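You operate a simulated robot arm through the tools that you are given. There is no shell and no other tool. Be economical: measure what you need, move in short steps, check, and stop when the job is done.

Carry out the task below with a simulated robot arm. There is one attempt and no reset: what you move stays moved.

TASK
Put the 55 mm brick piece from the yellow-legged workbench top on the blue tile and the 85 mm brick piece on the cream tile.
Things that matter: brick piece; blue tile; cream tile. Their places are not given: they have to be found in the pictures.

It is judged by the outcome, as a careful person would: the job done as asked, and still so three seconds after it is handed in. It fails if anything else is knocked over, pushed out of place, dropped, spilled or broken.

THE ROBOT
A 7-joint arm with a two-finger parallel gripper, fixed in place. Base frame: the origin is at the foot of the arm, x ahead of it, y to its left, z up; the work surface is at about z = 0. Lengths are in m, angles in degrees, forces in N, time in s.
With the tool pointing down near the work surface it reaches from about 0.24 to 0.62 m from the base axis. Its first joint turns from -66.0 to 66.0 degrees. Payload 2.6 kg.
Tool frame: the origin (TCP) lies between the finger pads and is the grasp point; the fingertips stand 0.03 m ahead of it; z points along the fingers, y is the line along which they close. The gripper opens to 0.094 m. The fingers are 0.028 m wide and 0.01 m thick; the gripper's body (0.05 by 0.096 m) begins 0.055 m behind the TCP.
Orientation is that of the tool frame in the base frame, as [roll, pitch, yaw] about the fixed x, y, z axes, in that order (R = Rz(yaw) Ry(pitch) Rx(roll)). With the fingers straight down and closing along the base's y, the tool's x points along the base's -x, its y along +y and its z along -z.

THE INTERFACE
- The arm moves only by the tool arm_command. Its argument "rows" is a list of rows, each an object of numbers (a shift or turn left out is 0, a gripper value left out holds the last): "dx", "dy", "dz": the shift along the base's x, y, z in m; "ax", "ay", "az": the turn, a rotation vector about the base's x, y, z in degrees; "gripper": the finger opening in m, from 0 to 0.094. In form: [{"dx": .., "dy": .., "dz": .., "ax": .., "ay": .., "az": .., "gripper": ..}, ...]. A call has 1 to 20 rows; each row shifts and turns the commanded pose from where the row before left it. A row lasts 0.2 s, in which the tool goes at most 0.05 m and 8.6 degrees; a call with a longer step from one row to the next is refused whole, and so is a gripper value outside its range. A pose out of reach is approached as far as the arm can. The call stops where the force on the tool passes 40 N (or 10 N more than at its start, if that is more) or the arm is blocked; 0.2 s more then pass. The fingers move at their own pace (about 0.072 m/s each) and stop on an object; they squeeze with about 30 N. The grip force told is the motor's: it shows also when the fingers shut on nothing. Time passes only in rows, and 0.2 s behind the last, so rows that do not move let the fingers close. It gives the time, the measured TCP pose, the force on the tool (base axes), the opening and the grip force at its end, in the units of the frame above (readings bear some noise), and new pictures: "pictures" is both (left out), scene, wrist or none.
- Cameras (640 x 400 px; columns grow to the right, rows downward): "scene" is fixed at [0.0278, 0.422, 0.575]; the picture's right is [-0.86, -0.51, 0.00], its down [-0.24, 0.40, -0.88] and it looks along [0.45, -0.76, -0.47] (base axes); focal length 373 px, centre (320, 200). "wrist" rides on the gripper at [-0.037, 0, -0.058] in the tool frame; the picture's right is [0.00, -1.00, 0.00], its down [0.97, 0.00, -0.24] and it looks along [0.24, 0.00, 0.97] (tool axes); focal length 218 px, centre (320, 200).
- measure_at(camera, pixels): there is no depth. For up to 12 entries [column, row, z] of the newest picture of that camera ("zoom" is the newest enlarged one), the place [x, y] in the base frame at which the ray of that pixel passes the height z, good to about 0.002 m. No time passes.
- close_up(camera, box): a new picture of the part [left, top, right, bottom] of that camera's present view, enlarged. No time passes.
- finish_job(): hands the job in; it is judged then, once.

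Work in short steps. Measure before you move; look again where a grasp or a placing could have gone wrong, and mend it. You have 60 turns and 120 pictures in all, the two below and enlarged ones among them. Open the gripper and draw the arm clear of the work before you hand the job in, unless the task says otherwise; then end with one line.

The tools are called after "Call:" as a command line: name --argument value ..., lists and objects as JSON in quotes. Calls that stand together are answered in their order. arm_command: Moves the arm, as the interface text tells. Its arguments: {"type":"object","properties":{"rows":{"type":"array","items":{"type":"object","properties":{"dx":{"type":"number"},"dy":{"type":"number"},"dz":{"type":"number"},"ax":{"type":"number"},"ay":{"type":"number"},"az":{"type":"number"},"gripper":{"type":"number"}}}},"pictures":{"type":"string","enum":["both","scene","wrist","none"]}},"required":["rows"]} The other tools are called the same way: measure_at (camera, pixels) gives the place at which the rays of pixels pass given heights; close_up (camera, box) takes an enlarged picture of a part of a camera's view; finish_job () hands the job in.

At the start:

```text
time: 0.0
eef_pos: [0.306, -0.2385, 0.2557]
ee_rot: [-179.9, 0.1, 179.9]
ft_force: [0.2, 0.8, -0.1]
gripper_width: 0.094
finger_force: 0.1
```

scene: 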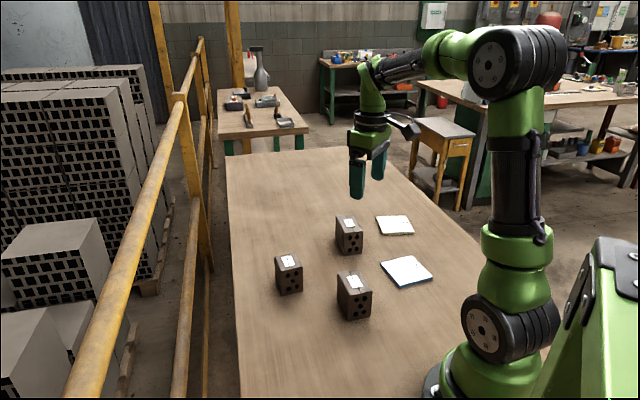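
wrist: 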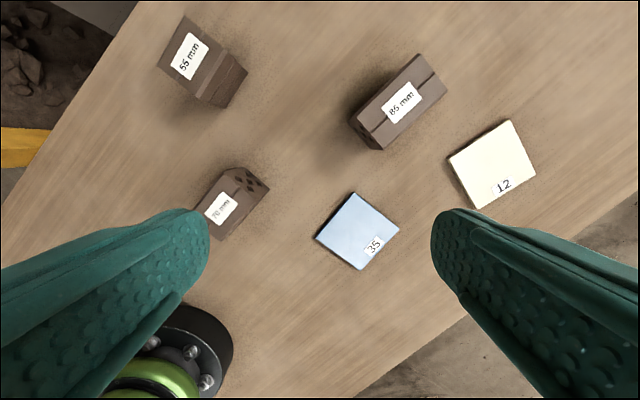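

The wrist view shows three labelled bricks and two tiles; I enlarge to read labels and edges.

Call:
close_up --camera "wrist" --box '[140, 0, 300, 100]'

Call:
close_up --camera "wrist" --box '[320, 30, 560, 280]'

Call:
close_up --camera "scene" --box '[250, 190, 450, 330]'

Call:
close_up --camera "wrist" --box '[180, 150, 300, 250]'

```text
4.00 times, centred on (220, 50) of wrist
```

zoom: 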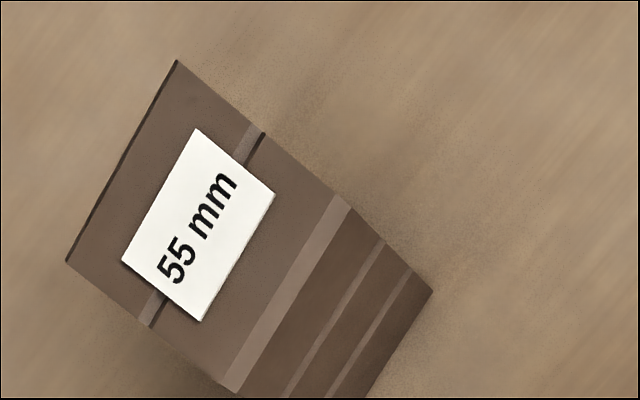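

```text
1.60 times, centred on (440, 155) of wrist
```

zoom: 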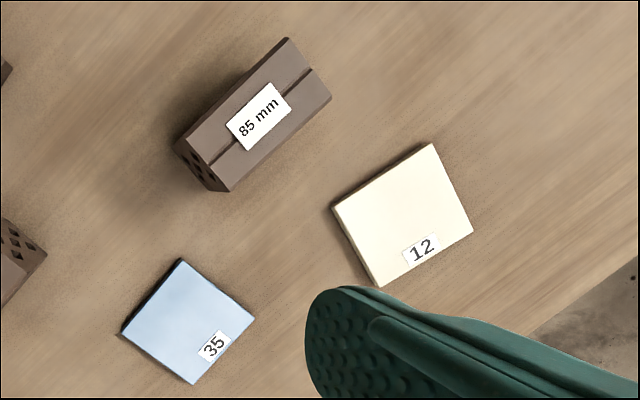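

```text
2.86 times, centred on (350, 260) of scene
```

zoom: 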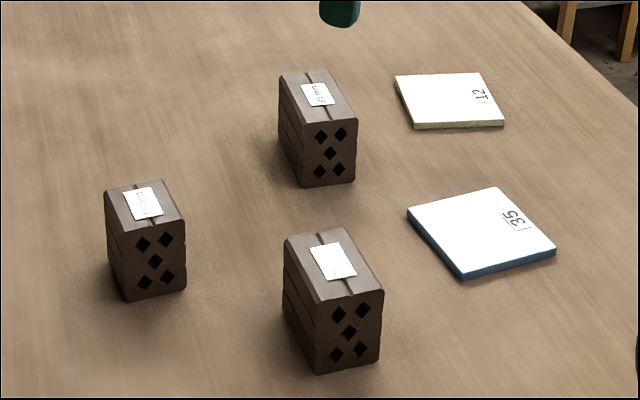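

```text
4.00 times, centred on (240, 200) of wrist
```

zoom: 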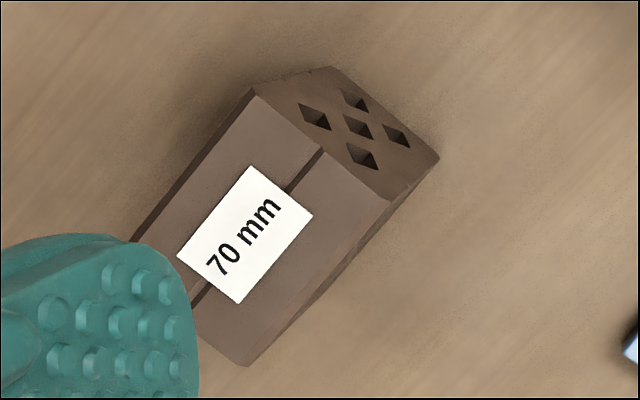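

Measuring the brick and tile corners at candidate heights. First the 85 mm brick and tiles.

Call:
measure_at --camera "wrist" --pixels '[[419.4, 53.8, 0.06], [446.9, 91.2, 0.06], [382.5, 149.4, 0.06], [349.4, 122.5, 0.06], [404, 101.5, 0.06], [509, 119, 0.008], [536, 174, 0.008], [476, 209, 0.008], [447, 160, 0.008], [354, 192, 0.008], [400, 231, 0.008], [360, 270, 0.008]]'

Call:
measure_at --camera "wrist" --pixels '[[316, 235, 0.008], [184.3, 15, 0.06], [227, 49, 0.06], [198, 98, 0.06], [156.5, 65, 0.06], [189.5, 56, 0.06], [248, 73, 0.0], [183.3, 15, 0.05], [226, 49, 0.05], [198, 98, 0.05], [156.5, 65, 0.05], [189.5, 56, 0.05]]'

Call:
measure_at --camera "scene" --pixels '[[274.5, 256, 0.06], [290, 253, 0.06], [302, 265, 0.06], [287, 272, 0.06], [290, 294.5, 0.0], [303, 290.5, 0.0], [335, 217, 0.06], [353, 214, 0.06], [362, 232, 0.06], [345, 234.5, 0.06], [345, 255, 0.0], [361.5, 253.5, 0.0]]'

```text
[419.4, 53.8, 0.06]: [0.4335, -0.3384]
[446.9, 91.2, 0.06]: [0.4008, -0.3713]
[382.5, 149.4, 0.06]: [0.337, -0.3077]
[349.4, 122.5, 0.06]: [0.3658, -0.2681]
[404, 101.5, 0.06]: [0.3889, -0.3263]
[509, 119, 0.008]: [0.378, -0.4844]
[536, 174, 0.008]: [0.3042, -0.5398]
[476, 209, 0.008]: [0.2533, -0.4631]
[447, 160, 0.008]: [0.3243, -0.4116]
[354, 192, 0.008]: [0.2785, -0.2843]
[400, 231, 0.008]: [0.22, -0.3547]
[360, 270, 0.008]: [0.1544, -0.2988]
```

```text
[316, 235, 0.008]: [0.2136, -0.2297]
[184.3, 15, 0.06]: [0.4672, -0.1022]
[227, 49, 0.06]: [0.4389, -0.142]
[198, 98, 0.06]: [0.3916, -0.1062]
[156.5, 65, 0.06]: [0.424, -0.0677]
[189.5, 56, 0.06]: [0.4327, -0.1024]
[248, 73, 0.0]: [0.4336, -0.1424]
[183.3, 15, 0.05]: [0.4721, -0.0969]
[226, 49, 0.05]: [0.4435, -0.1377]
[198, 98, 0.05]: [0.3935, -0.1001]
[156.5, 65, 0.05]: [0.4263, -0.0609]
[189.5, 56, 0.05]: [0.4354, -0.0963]
```

```text
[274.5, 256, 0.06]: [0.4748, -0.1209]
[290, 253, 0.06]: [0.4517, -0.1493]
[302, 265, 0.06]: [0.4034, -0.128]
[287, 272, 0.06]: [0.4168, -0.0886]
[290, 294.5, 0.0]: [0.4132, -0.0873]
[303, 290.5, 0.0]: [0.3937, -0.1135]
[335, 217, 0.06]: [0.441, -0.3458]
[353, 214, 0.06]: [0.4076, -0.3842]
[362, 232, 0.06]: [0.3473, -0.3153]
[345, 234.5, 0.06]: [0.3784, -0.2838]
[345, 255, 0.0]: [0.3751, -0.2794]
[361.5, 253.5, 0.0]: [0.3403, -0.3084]
```

The bricks stand about 65 mm tall, with the 85 mm piece near (0.384,-0.320) and its length at about -45°. I hover over it with the fingers turned across its width and look again.

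Call:
arm_command --rows '[{"dx": 0.013, "dy": -0.0135, "dz": -0.015, "az": -7.5, "gripper": 0.094}, {"dx": 0.013, "dy": -0.0135, "dz": -0.015, "az": -7.5}, {"dx": 0.013, "dy": -0.0135, "dz": -0.015, "az": -7.5}, {"dx": 0.013, "dy": -0.0135, "dz": -0.015, "az": -7.5}, {"dx": 0.013, "dy": -0.0135, "dz": -0.015, "az": -7.5}, {"dx": 0.013, "dy": -0.0135, "dz": -0.015, "az": -7.5}, {}]'

```text
time: 1.6
eef_pos: [0.3843, -0.3196, 0.1637]
ee_rot: [180.0, 0.0, 134.9]
ft_force: [-0.5, -0.3, -0.5]
gripper_width: 0.094
finger_force: 0.0
```

scene: 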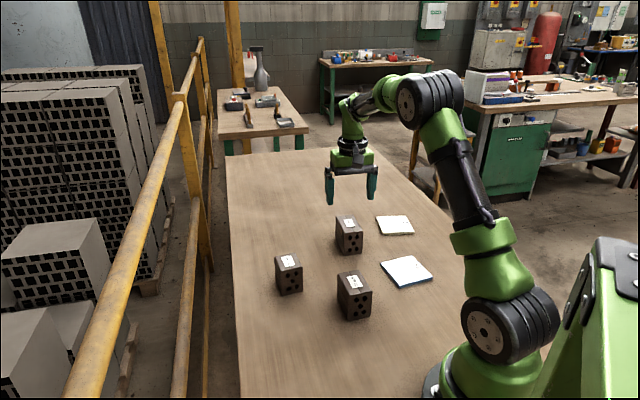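
wrist: 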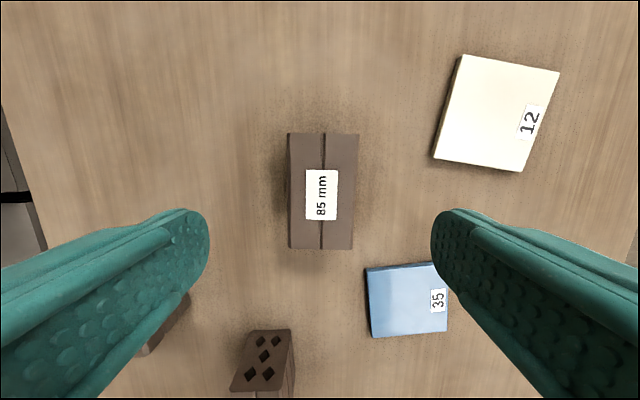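

The 85 mm brick is nicely aligned, with top corners about (289,133),(358,134),(353,249),(290,248). I measure it and the cream and blue tiles.

Call:
measure_at --camera "wrist" --pixels '[[290, 133, 0.066], [358, 134, 0.066], [353, 249, 0.066], [290, 248, 0.066], [462, 54, 0.008], [560, 72, 0.008], [523, 172, 0.004], [433, 158, 0.004], [366, 268, 0.008], [447, 332, 0.008], [372, 338, 0.006]]'

Call:
measure_at --camera "scene" --pixels '[[375.5, 217, 0.008], [411, 215, 0.008], [414.5, 232, 0.008], [384, 235, 0.008], [380, 263, 0.008], [413, 256, 0.008], [433, 274, 0.008], [400, 285, 0.008]]'

Call:
close_up --camera "scene" --box '[320, 195, 440, 295]'

```text
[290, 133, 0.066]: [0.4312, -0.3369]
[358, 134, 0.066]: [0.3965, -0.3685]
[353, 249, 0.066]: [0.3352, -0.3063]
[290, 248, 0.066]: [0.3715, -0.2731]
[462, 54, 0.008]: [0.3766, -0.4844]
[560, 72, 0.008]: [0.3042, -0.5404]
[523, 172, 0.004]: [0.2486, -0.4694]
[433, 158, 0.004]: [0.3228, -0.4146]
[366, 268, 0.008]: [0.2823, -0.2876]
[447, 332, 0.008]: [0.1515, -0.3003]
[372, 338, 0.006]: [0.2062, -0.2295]
```

```text
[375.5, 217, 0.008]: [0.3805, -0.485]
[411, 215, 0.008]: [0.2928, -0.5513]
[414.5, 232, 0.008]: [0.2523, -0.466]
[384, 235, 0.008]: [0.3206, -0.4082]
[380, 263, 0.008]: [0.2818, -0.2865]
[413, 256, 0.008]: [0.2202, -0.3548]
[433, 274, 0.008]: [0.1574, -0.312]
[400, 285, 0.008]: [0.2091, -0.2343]
```

```text
4.00 times, centred on (380, 245) of scene
```

zoom: 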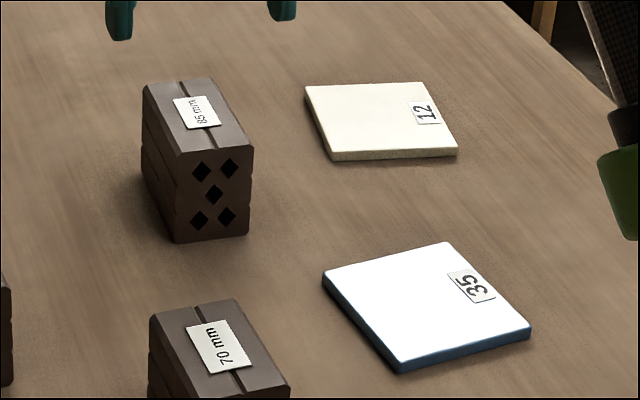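

The brick centre is (0.3836,-0.3212). I descend to z≈0.040 and close.

Call:
arm_command --rows '[{"dx": -0.0007, "dy": -0.0016, "dz": -0.02}, {"dz": -0.025}, {"dz": -0.025}, {"dz": -0.025}, {"dz": -0.0287}, {"gripper": 0.02}, {"gripper": 0.02}, {"gripper": 0.02}, {"gripper": 0.02}]'

```text
time: 3.6
eef_pos: [0.3817, -0.3202, 0.0418]
ee_rot: [180.0, 0.0, 135.0]
ft_force: [0.6, -0.4, 0.5]
gripper_width: 0.0539
finger_force: 30.2
```

scene: 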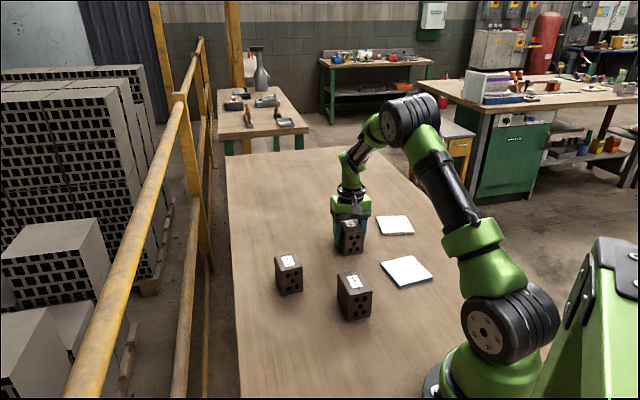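
wrist: 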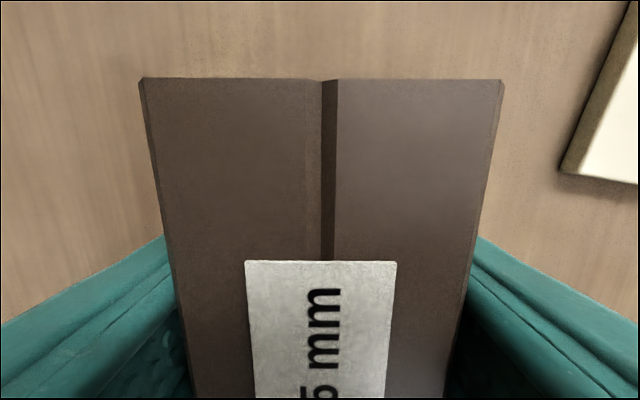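

Gripped at 0.054 m opening. I lift and check.

Call:
arm_command --rows '[{"dz": 0.015}, {"dz": 0.025}, {"dz": 0.025}, {"dz": 0.015}, {}]'

```text
time: 4.8
eef_pos: [0.3836, -0.3198, 0.1218]
ee_rot: [180.0, 0.0, 135.1]
ft_force: [0.5, -0.2, -2.1]
gripper_width: 0.054
finger_force: 29.6
```

scene: 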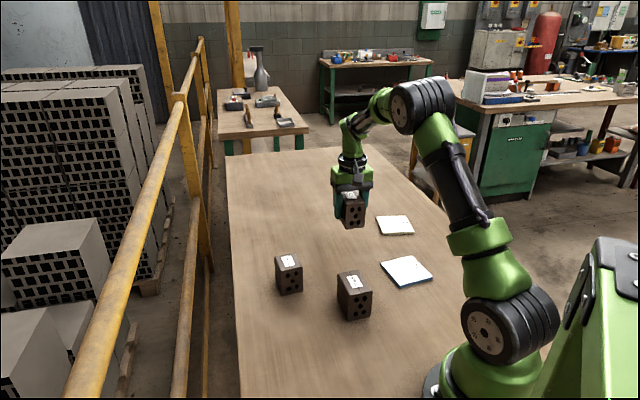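
wrist: 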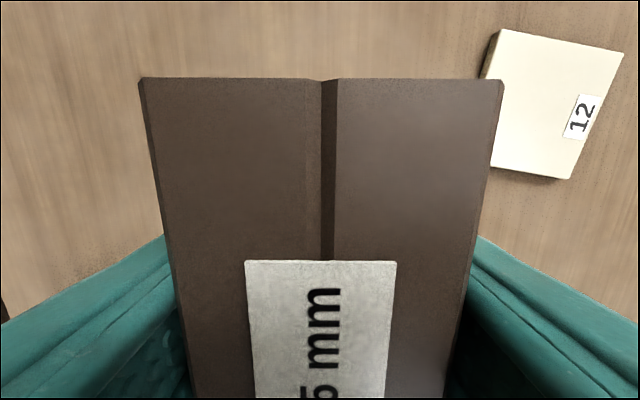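

Holding well. I carry it over the cream tile centre (0.314,-0.476), turning -7.5° to align with the tile.

Call:
arm_command --rows '[{"dx": -0.0119, "dy": -0.0257, "az": -1.5}, {"dx": -0.0119, "dy": -0.0257, "az": -1.5}, {"dx": -0.0119, "dy": -0.0257, "az": -1.5}, {"dx": -0.0119, "dy": -0.0257, "az": -1.5}, {"dx": -0.0119, "dy": -0.0257, "az": -1.5}, {"dx": -0.0119, "dy": -0.0257}, {}, {"dz": -0.02}, {"dz": -0.02}, {}]'

```text
time: 7.0
eef_pos: [0.3116, -0.4741, 0.0803]
ee_rot: [-179.9, 0.0, 127.5]
ft_force: [0.9, -0.6, -3.3]
gripper_width: 0.0542
finger_force: 30.3
```

scene: 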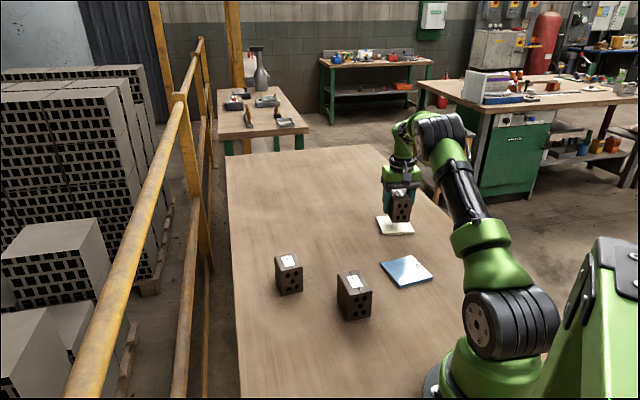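
wrist: 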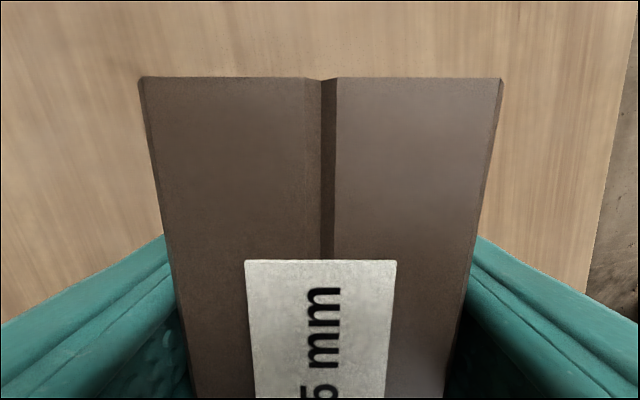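

Over the tile; brick bottom about 30 mm above it. I lower most of the way.

Call:
arm_command --rows '[{"dz": -0.01}, {"dz": -0.01}, {"dz": -0.006}, {}]' --pictures "none"

Call:
close_up --camera "scene" --box '[350, 170, 450, 250]'

```text
time: 8.0
eef_pos: [0.3118, -0.475, 0.0552]
ee_rot: [-180.0, -0.1, 127.6]
ft_force: [-0.8, 0.6, -4.0]
gripper_width: 0.0541
finger_force: 29.7
```

```text
5.00 times, centred on (400, 210) of scene
```

zoom: 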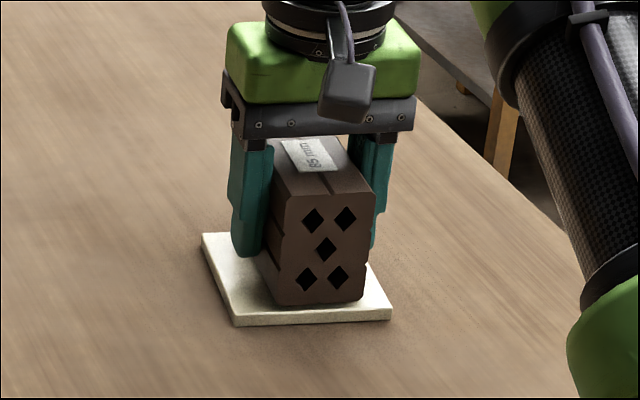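

Well centred. Now fine steps to contact.

Call:
arm_command --rows '[{"dz": -0.002}, {"dz": -0.001}, {}]' --pictures "none"

```text
time: 8.8
eef_pos: [0.3115, -0.4742, 0.052]
ee_rot: [-179.9, 0.0, 127.5]
ft_force: [-0.3, 0.3, -3.2]
gripper_width: 0.0541
finger_force: 29.9
```

Call:
arm_command --rows '[{"dz": -0.001}, {"dz": -0.001}, {}]' --pictures "none"

```text
time: 9.6
eef_pos: [0.3112, -0.4741, 0.0502]
ee_rot: [-180.0, 0.0, 127.6]
ft_force: [-0.7, 0.9, 0.4]
gripper_width: 0.0541
finger_force: 30.2
```

The force went from -3.3 to +0.4 N: the brick rests on the tile. I release and rise.

Call:
arm_command --rows '[{"dz": -0.0005}, {"gripper": 0.08}, {"gripper": 0.08}, {}, {"dz": 0.02}, {"dz": 0.03}, {"dz": 0.04}, {"dz": 0.03}, {}]'

```text
time: 11.6
eef_pos: [0.3114, -0.4753, 0.1698]
ee_rot: [-179.9, 0.0, 127.5]
ft_force: [-0.4, -0.5, 0.1]
gripper_width: 0.0797
finger_force: 0.0
```

scene: 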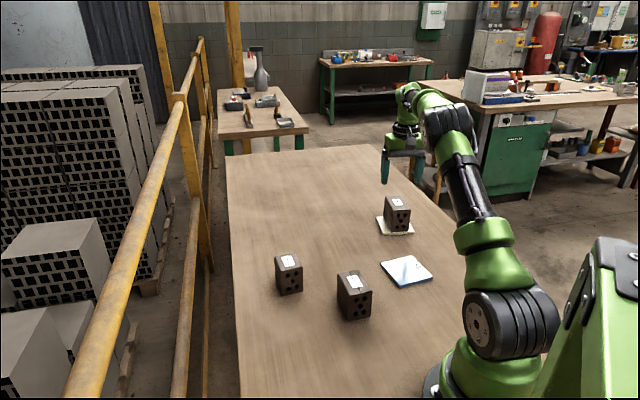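
wrist: 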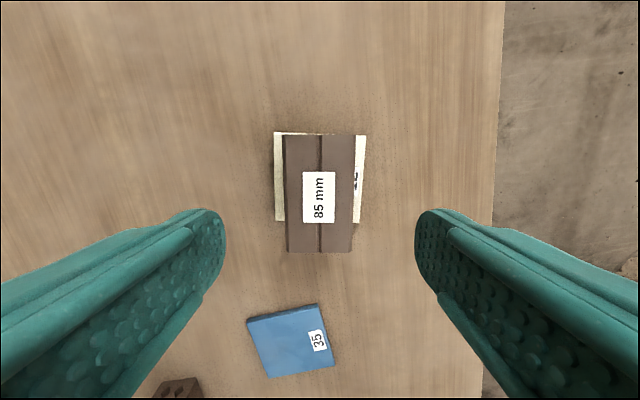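

Checking the placed brick's extents against the tile.

Call:
measure_at --camera "wrist" --pixels '[[282, 135, 0.074], [356, 135, 0.074], [352, 253, 0.074], [287, 253, 0.074], [275, 132, 0.007], [366, 135, 0.007], [275, 221, 0.007], [361, 224, 0.007]]'

Call:
close_up --camera "wrist" --box '[240, 110, 400, 270]'

Call:
close_up --camera "scene" --box '[355, 180, 435, 250]'

```text
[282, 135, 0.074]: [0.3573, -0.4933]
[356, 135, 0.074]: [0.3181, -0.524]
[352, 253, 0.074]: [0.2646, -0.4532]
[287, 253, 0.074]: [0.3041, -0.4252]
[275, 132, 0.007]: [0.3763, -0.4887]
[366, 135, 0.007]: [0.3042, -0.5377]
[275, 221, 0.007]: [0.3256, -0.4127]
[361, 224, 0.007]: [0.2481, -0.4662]
```

```text
2.50 times, centred on (320, 190) of wrist
```

zoom: 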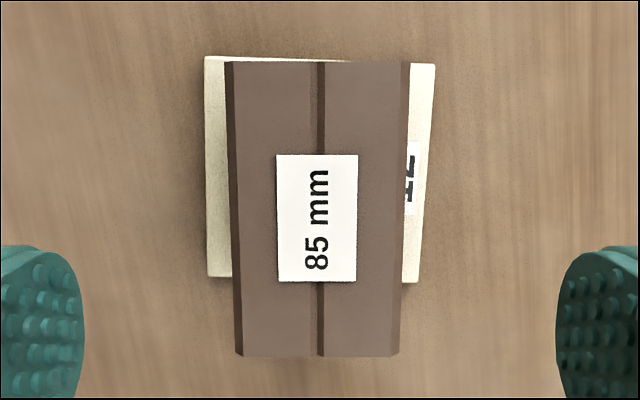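

```text
5.71 times, centred on (395, 215) of scene
```

zoom: 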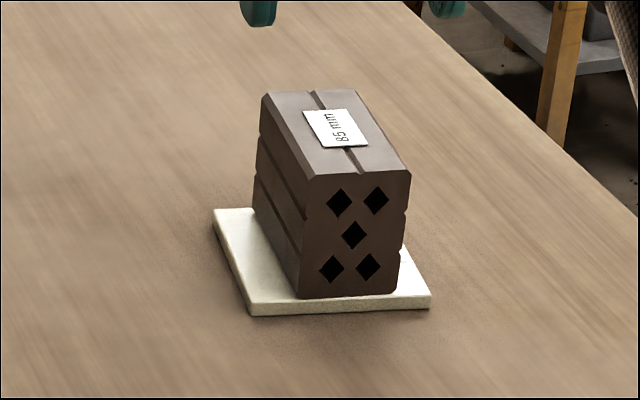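

The brick sits within the tile, centre within 3 mm. Now to the 55 mm brick near (0.428,-0.108), length at about -38°, so I turn +14.5°.

Call:
arm_command --rows '[{"dx": 0.0098, "dy": 0.0306, "az": 1.2, "gripper": 0.094}, {"dx": 0.0098, "dy": 0.0306, "az": 1.2}, {"dx": 0.0098, "dy": 0.0306, "az": 1.2}, {"dx": 0.0098, "dy": 0.0306, "az": 1.2}, {"dx": 0.0098, "dy": 0.0306, "az": 1.2}, {"dx": 0.0098, "dy": 0.0306, "az": 1.2}, {"dx": 0.0098, "dy": 0.0306, "az": 1.2}, {"dx": 0.0098, "dy": 0.0306, "az": 1.2}, {"dx": 0.0098, "dy": 0.0306, "az": 1.2}, {"dx": 0.0098, "dy": 0.0306, "az": 1.2}, {"dx": 0.0098, "dy": 0.0306, "az": 1.2}, {"dx": 0.0098, "dy": 0.0306, "az": 1.3}, {}, {}]'

```text
time: 14.6
eef_pos: [0.4293, -0.1059, 0.1712]
ee_rot: [-180.0, 0.1, 141.9]
ft_force: [-0.1, 1.1, -0.1]
gripper_width: 0.0941
finger_force: 0.0
```

scene: 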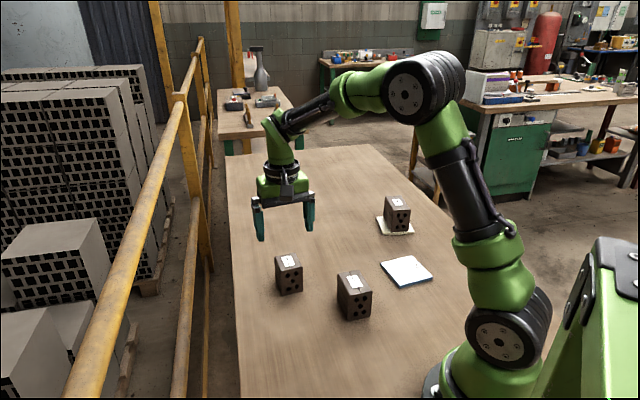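
wrist: 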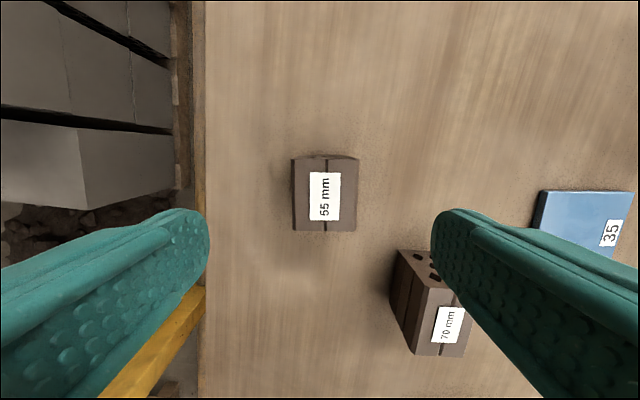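

The brick's top corners are about (293,158),(358,158),(354,230),(294,230). I measure these and the 70 mm brick's nearest corner for finger clearance.

Call:
measure_at --camera "wrist" --pixels '[[292, 158, 0.066], [358, 158, 0.066], [354, 230, 0.066], [294, 230, 0.066], [398, 250, 0.0], [398, 250, 0.066], [430, 250, 0.066], [448, 322, 0.066], [415, 354, 0.066]]'

Call:
close_up --camera "wrist" --box '[260, 120, 480, 370]'

```text
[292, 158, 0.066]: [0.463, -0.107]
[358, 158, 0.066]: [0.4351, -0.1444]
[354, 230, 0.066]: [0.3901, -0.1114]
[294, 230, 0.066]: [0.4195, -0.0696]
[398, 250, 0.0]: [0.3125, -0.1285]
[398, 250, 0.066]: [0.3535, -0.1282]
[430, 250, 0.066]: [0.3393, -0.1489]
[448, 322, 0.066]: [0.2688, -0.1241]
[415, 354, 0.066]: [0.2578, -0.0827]
```

```text
1.60 times, centred on (370, 245) of wrist
```

zoom: 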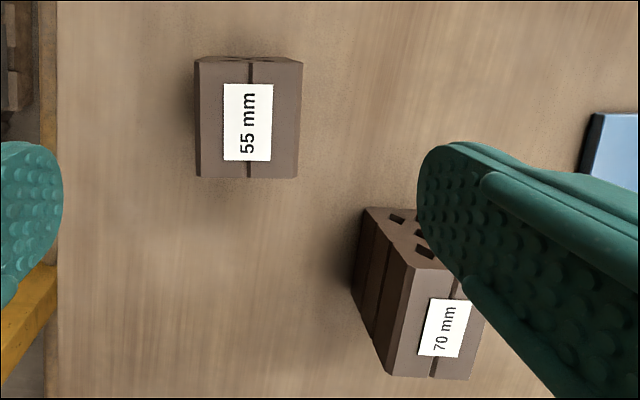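

Clearance to the 70 mm brick is about 70 mm. I centre at (0.427,-0.108), descend and close.

Call:
arm_command --rows '[{"dx": -0.0023, "dy": -0.0021, "dz": -0.024}, {"dz": -0.025}, {"dz": -0.025}, {"dz": -0.025}, {"dz": -0.02}, {"dz": -0.0102}, {"gripper": 0.02}, {"gripper": 0.02}, {"gripper": 0.02}, {"gripper": 0.02}]'

```text
time: 16.8
eef_pos: [0.4269, -0.1092, 0.0405]
ee_rot: [-179.9, 0.0, 142.0]
ft_force: [-0.5, -0.6, 0.7]
gripper_width: 0.054
finger_force: 30.4
```

scene: 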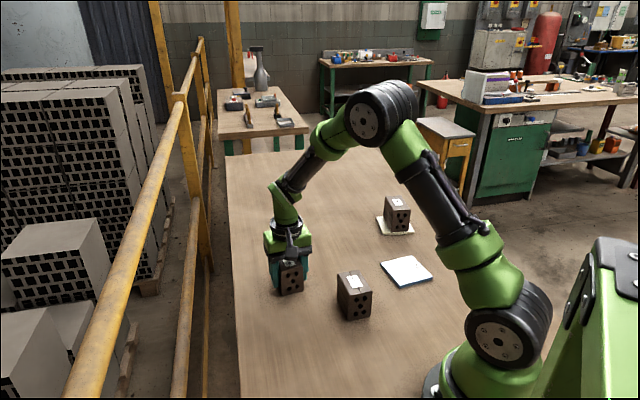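
wrist: 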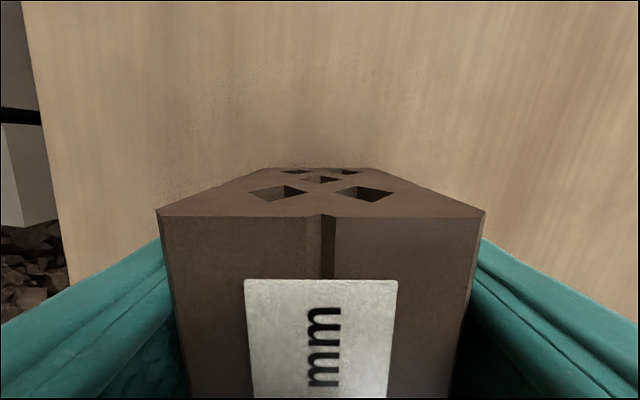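

Gripped and centred. Lift 115 mm and carry to the blue tile centre (0.217,-0.293), well above the 70 mm brick.

Call:
arm_command --rows '[{"dz": 0.015}, {"dz": 0.025}, {"dz": 0.025}, {"dz": 0.025}, {"dz": 0.025}, {"dx": -0.021, "dy": -0.0184}, {"dx": -0.021, "dy": -0.0184}, {"dx": -0.021, "dy": -0.0184}, {"dx": -0.021, "dy": -0.0184}, {"dx": -0.021, "dy": -0.0184}, {"dx": -0.021, "dy": -0.0184}, {"dx": -0.021, "dy": -0.0184}, {"dx": -0.021, "dy": -0.0184}, {"dx": -0.021, "dy": -0.0184}, {"dx": -0.021, "dy": -0.0184}, {}, {}]'

```text
time: 20.4
eef_pos: [0.2163, -0.2944, 0.1553]
ee_rot: [-180.0, 0.1, 142.0]
ft_force: [0.4, 1.2, -3.2]
gripper_width: 0.0541
finger_force: 30.2
```

scene: 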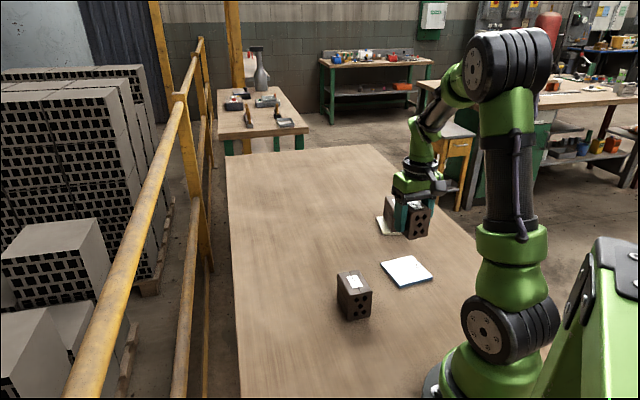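
wrist: 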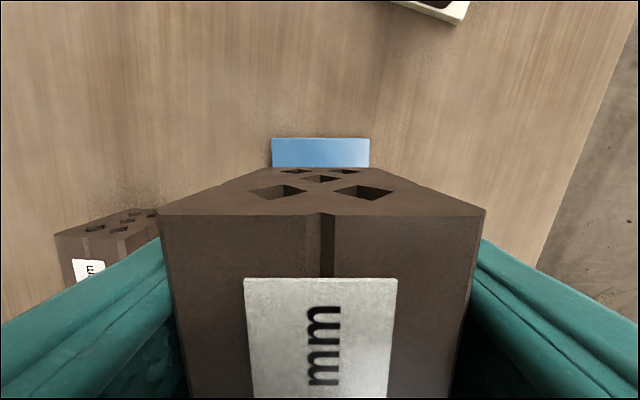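

The blue tile edge at (272–369,138) is centred under the brick. Lowering to just above.

Call:
arm_command --rows '[{"dz": -0.025}, {"dz": -0.025}, {"dz": -0.02}, {"dz": -0.015}, {"dz": -0.01}, {"dz": -0.006}, {}]' --pictures "none"

Call:
close_up --camera "scene" --box '[350, 220, 450, 300]'

```text
time: 22.0
eef_pos: [0.2164, -0.2944, 0.0541]
ee_rot: [180.0, 0.0, 142.0]
ft_force: [0.5, 0.6, -1.7]
gripper_width: 0.0542
finger_force: 30.0
```

```text
5.00 times, centred on (400, 260) of scene
```

zoom: 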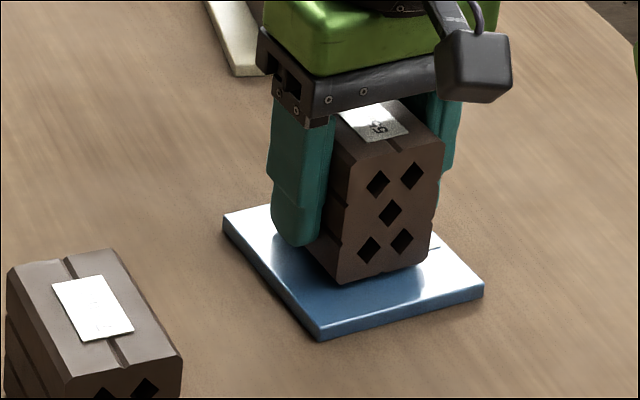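

Call:
arm_command --rows '[{"dz": -0.0015}, {"dz": -0.001}, {"dz": -0.001}, {}]' --pictures "none"

```text
time: 23.0
eef_pos: [0.217, -0.2934, 0.0505]
ee_rot: [-179.9, 0.1, 141.9]
ft_force: [-1.1, -0.4, -1.2]
gripper_width: 0.0541
finger_force: 30.3
```

No contact yet; another 1 mm.

Call:
arm_command --rows '[{"dz": -0.001}, {}]' --pictures "none"

```text
time: 23.6
eef_pos: [0.2165, -0.2937, 0.0491]
ee_rot: [180.0, 0.0, 141.9]
ft_force: [-0.8, -0.6, -2.6]
gripper_width: 0.054
finger_force: 30.2
```

Call:
arm_command --rows '[{"dz": -0.001}, {}]' --pictures "none"

```text
time: 24.2
eef_pos: [0.2172, -0.2934, 0.0492]
ee_rot: [180.0, 0.2, 141.9]
ft_force: [-2.6, 3.3, 16.6]
gripper_width: 0.054
finger_force: 30.3
```

Contact (16.6 N upward). Release and rise.

Call:
arm_command --rows '[{"dz": 0.0007}, {"gripper": 0.08}, {"gripper": 0.08}, {}, {"dz": 0.02}, {"dz": 0.03}, {"dz": 0.04}, {"dz": 0.04}, {"dz": 0.04}, {}]'

Call:
close_up --camera "scene" --box '[330, 180, 450, 300]'

```text
time: 26.4
eef_pos: [0.2177, -0.2931, 0.2207]
ee_rot: [180.0, 0.1, 142.0]
ft_force: [0.5, 0.0, 0.1]
gripper_width: 0.0797
finger_force: 0.0
```

scene: 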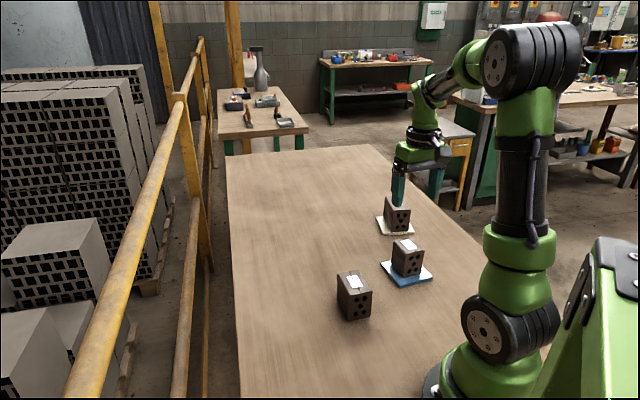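
wrist: 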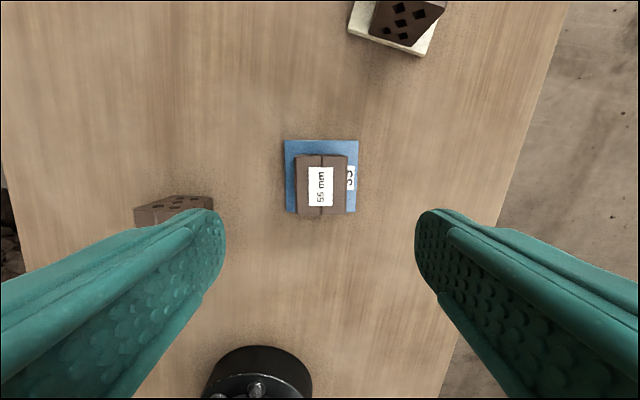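

```text
3.33 times, centred on (390, 240) of scene
```

zoom: 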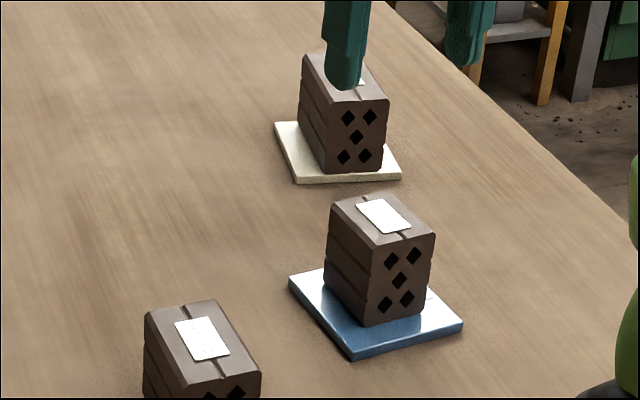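

Both bricks stand centred on their tiles, the 70 mm brick is untouched, and the arm is clear above with the gripper open.

Call:
finish_job

```text
The job is handed in.
```

The 55 mm brick is on the blue tile and the 85 mm brick is on the cream tile, both standing upright. The 70 mm brick was left untouched.
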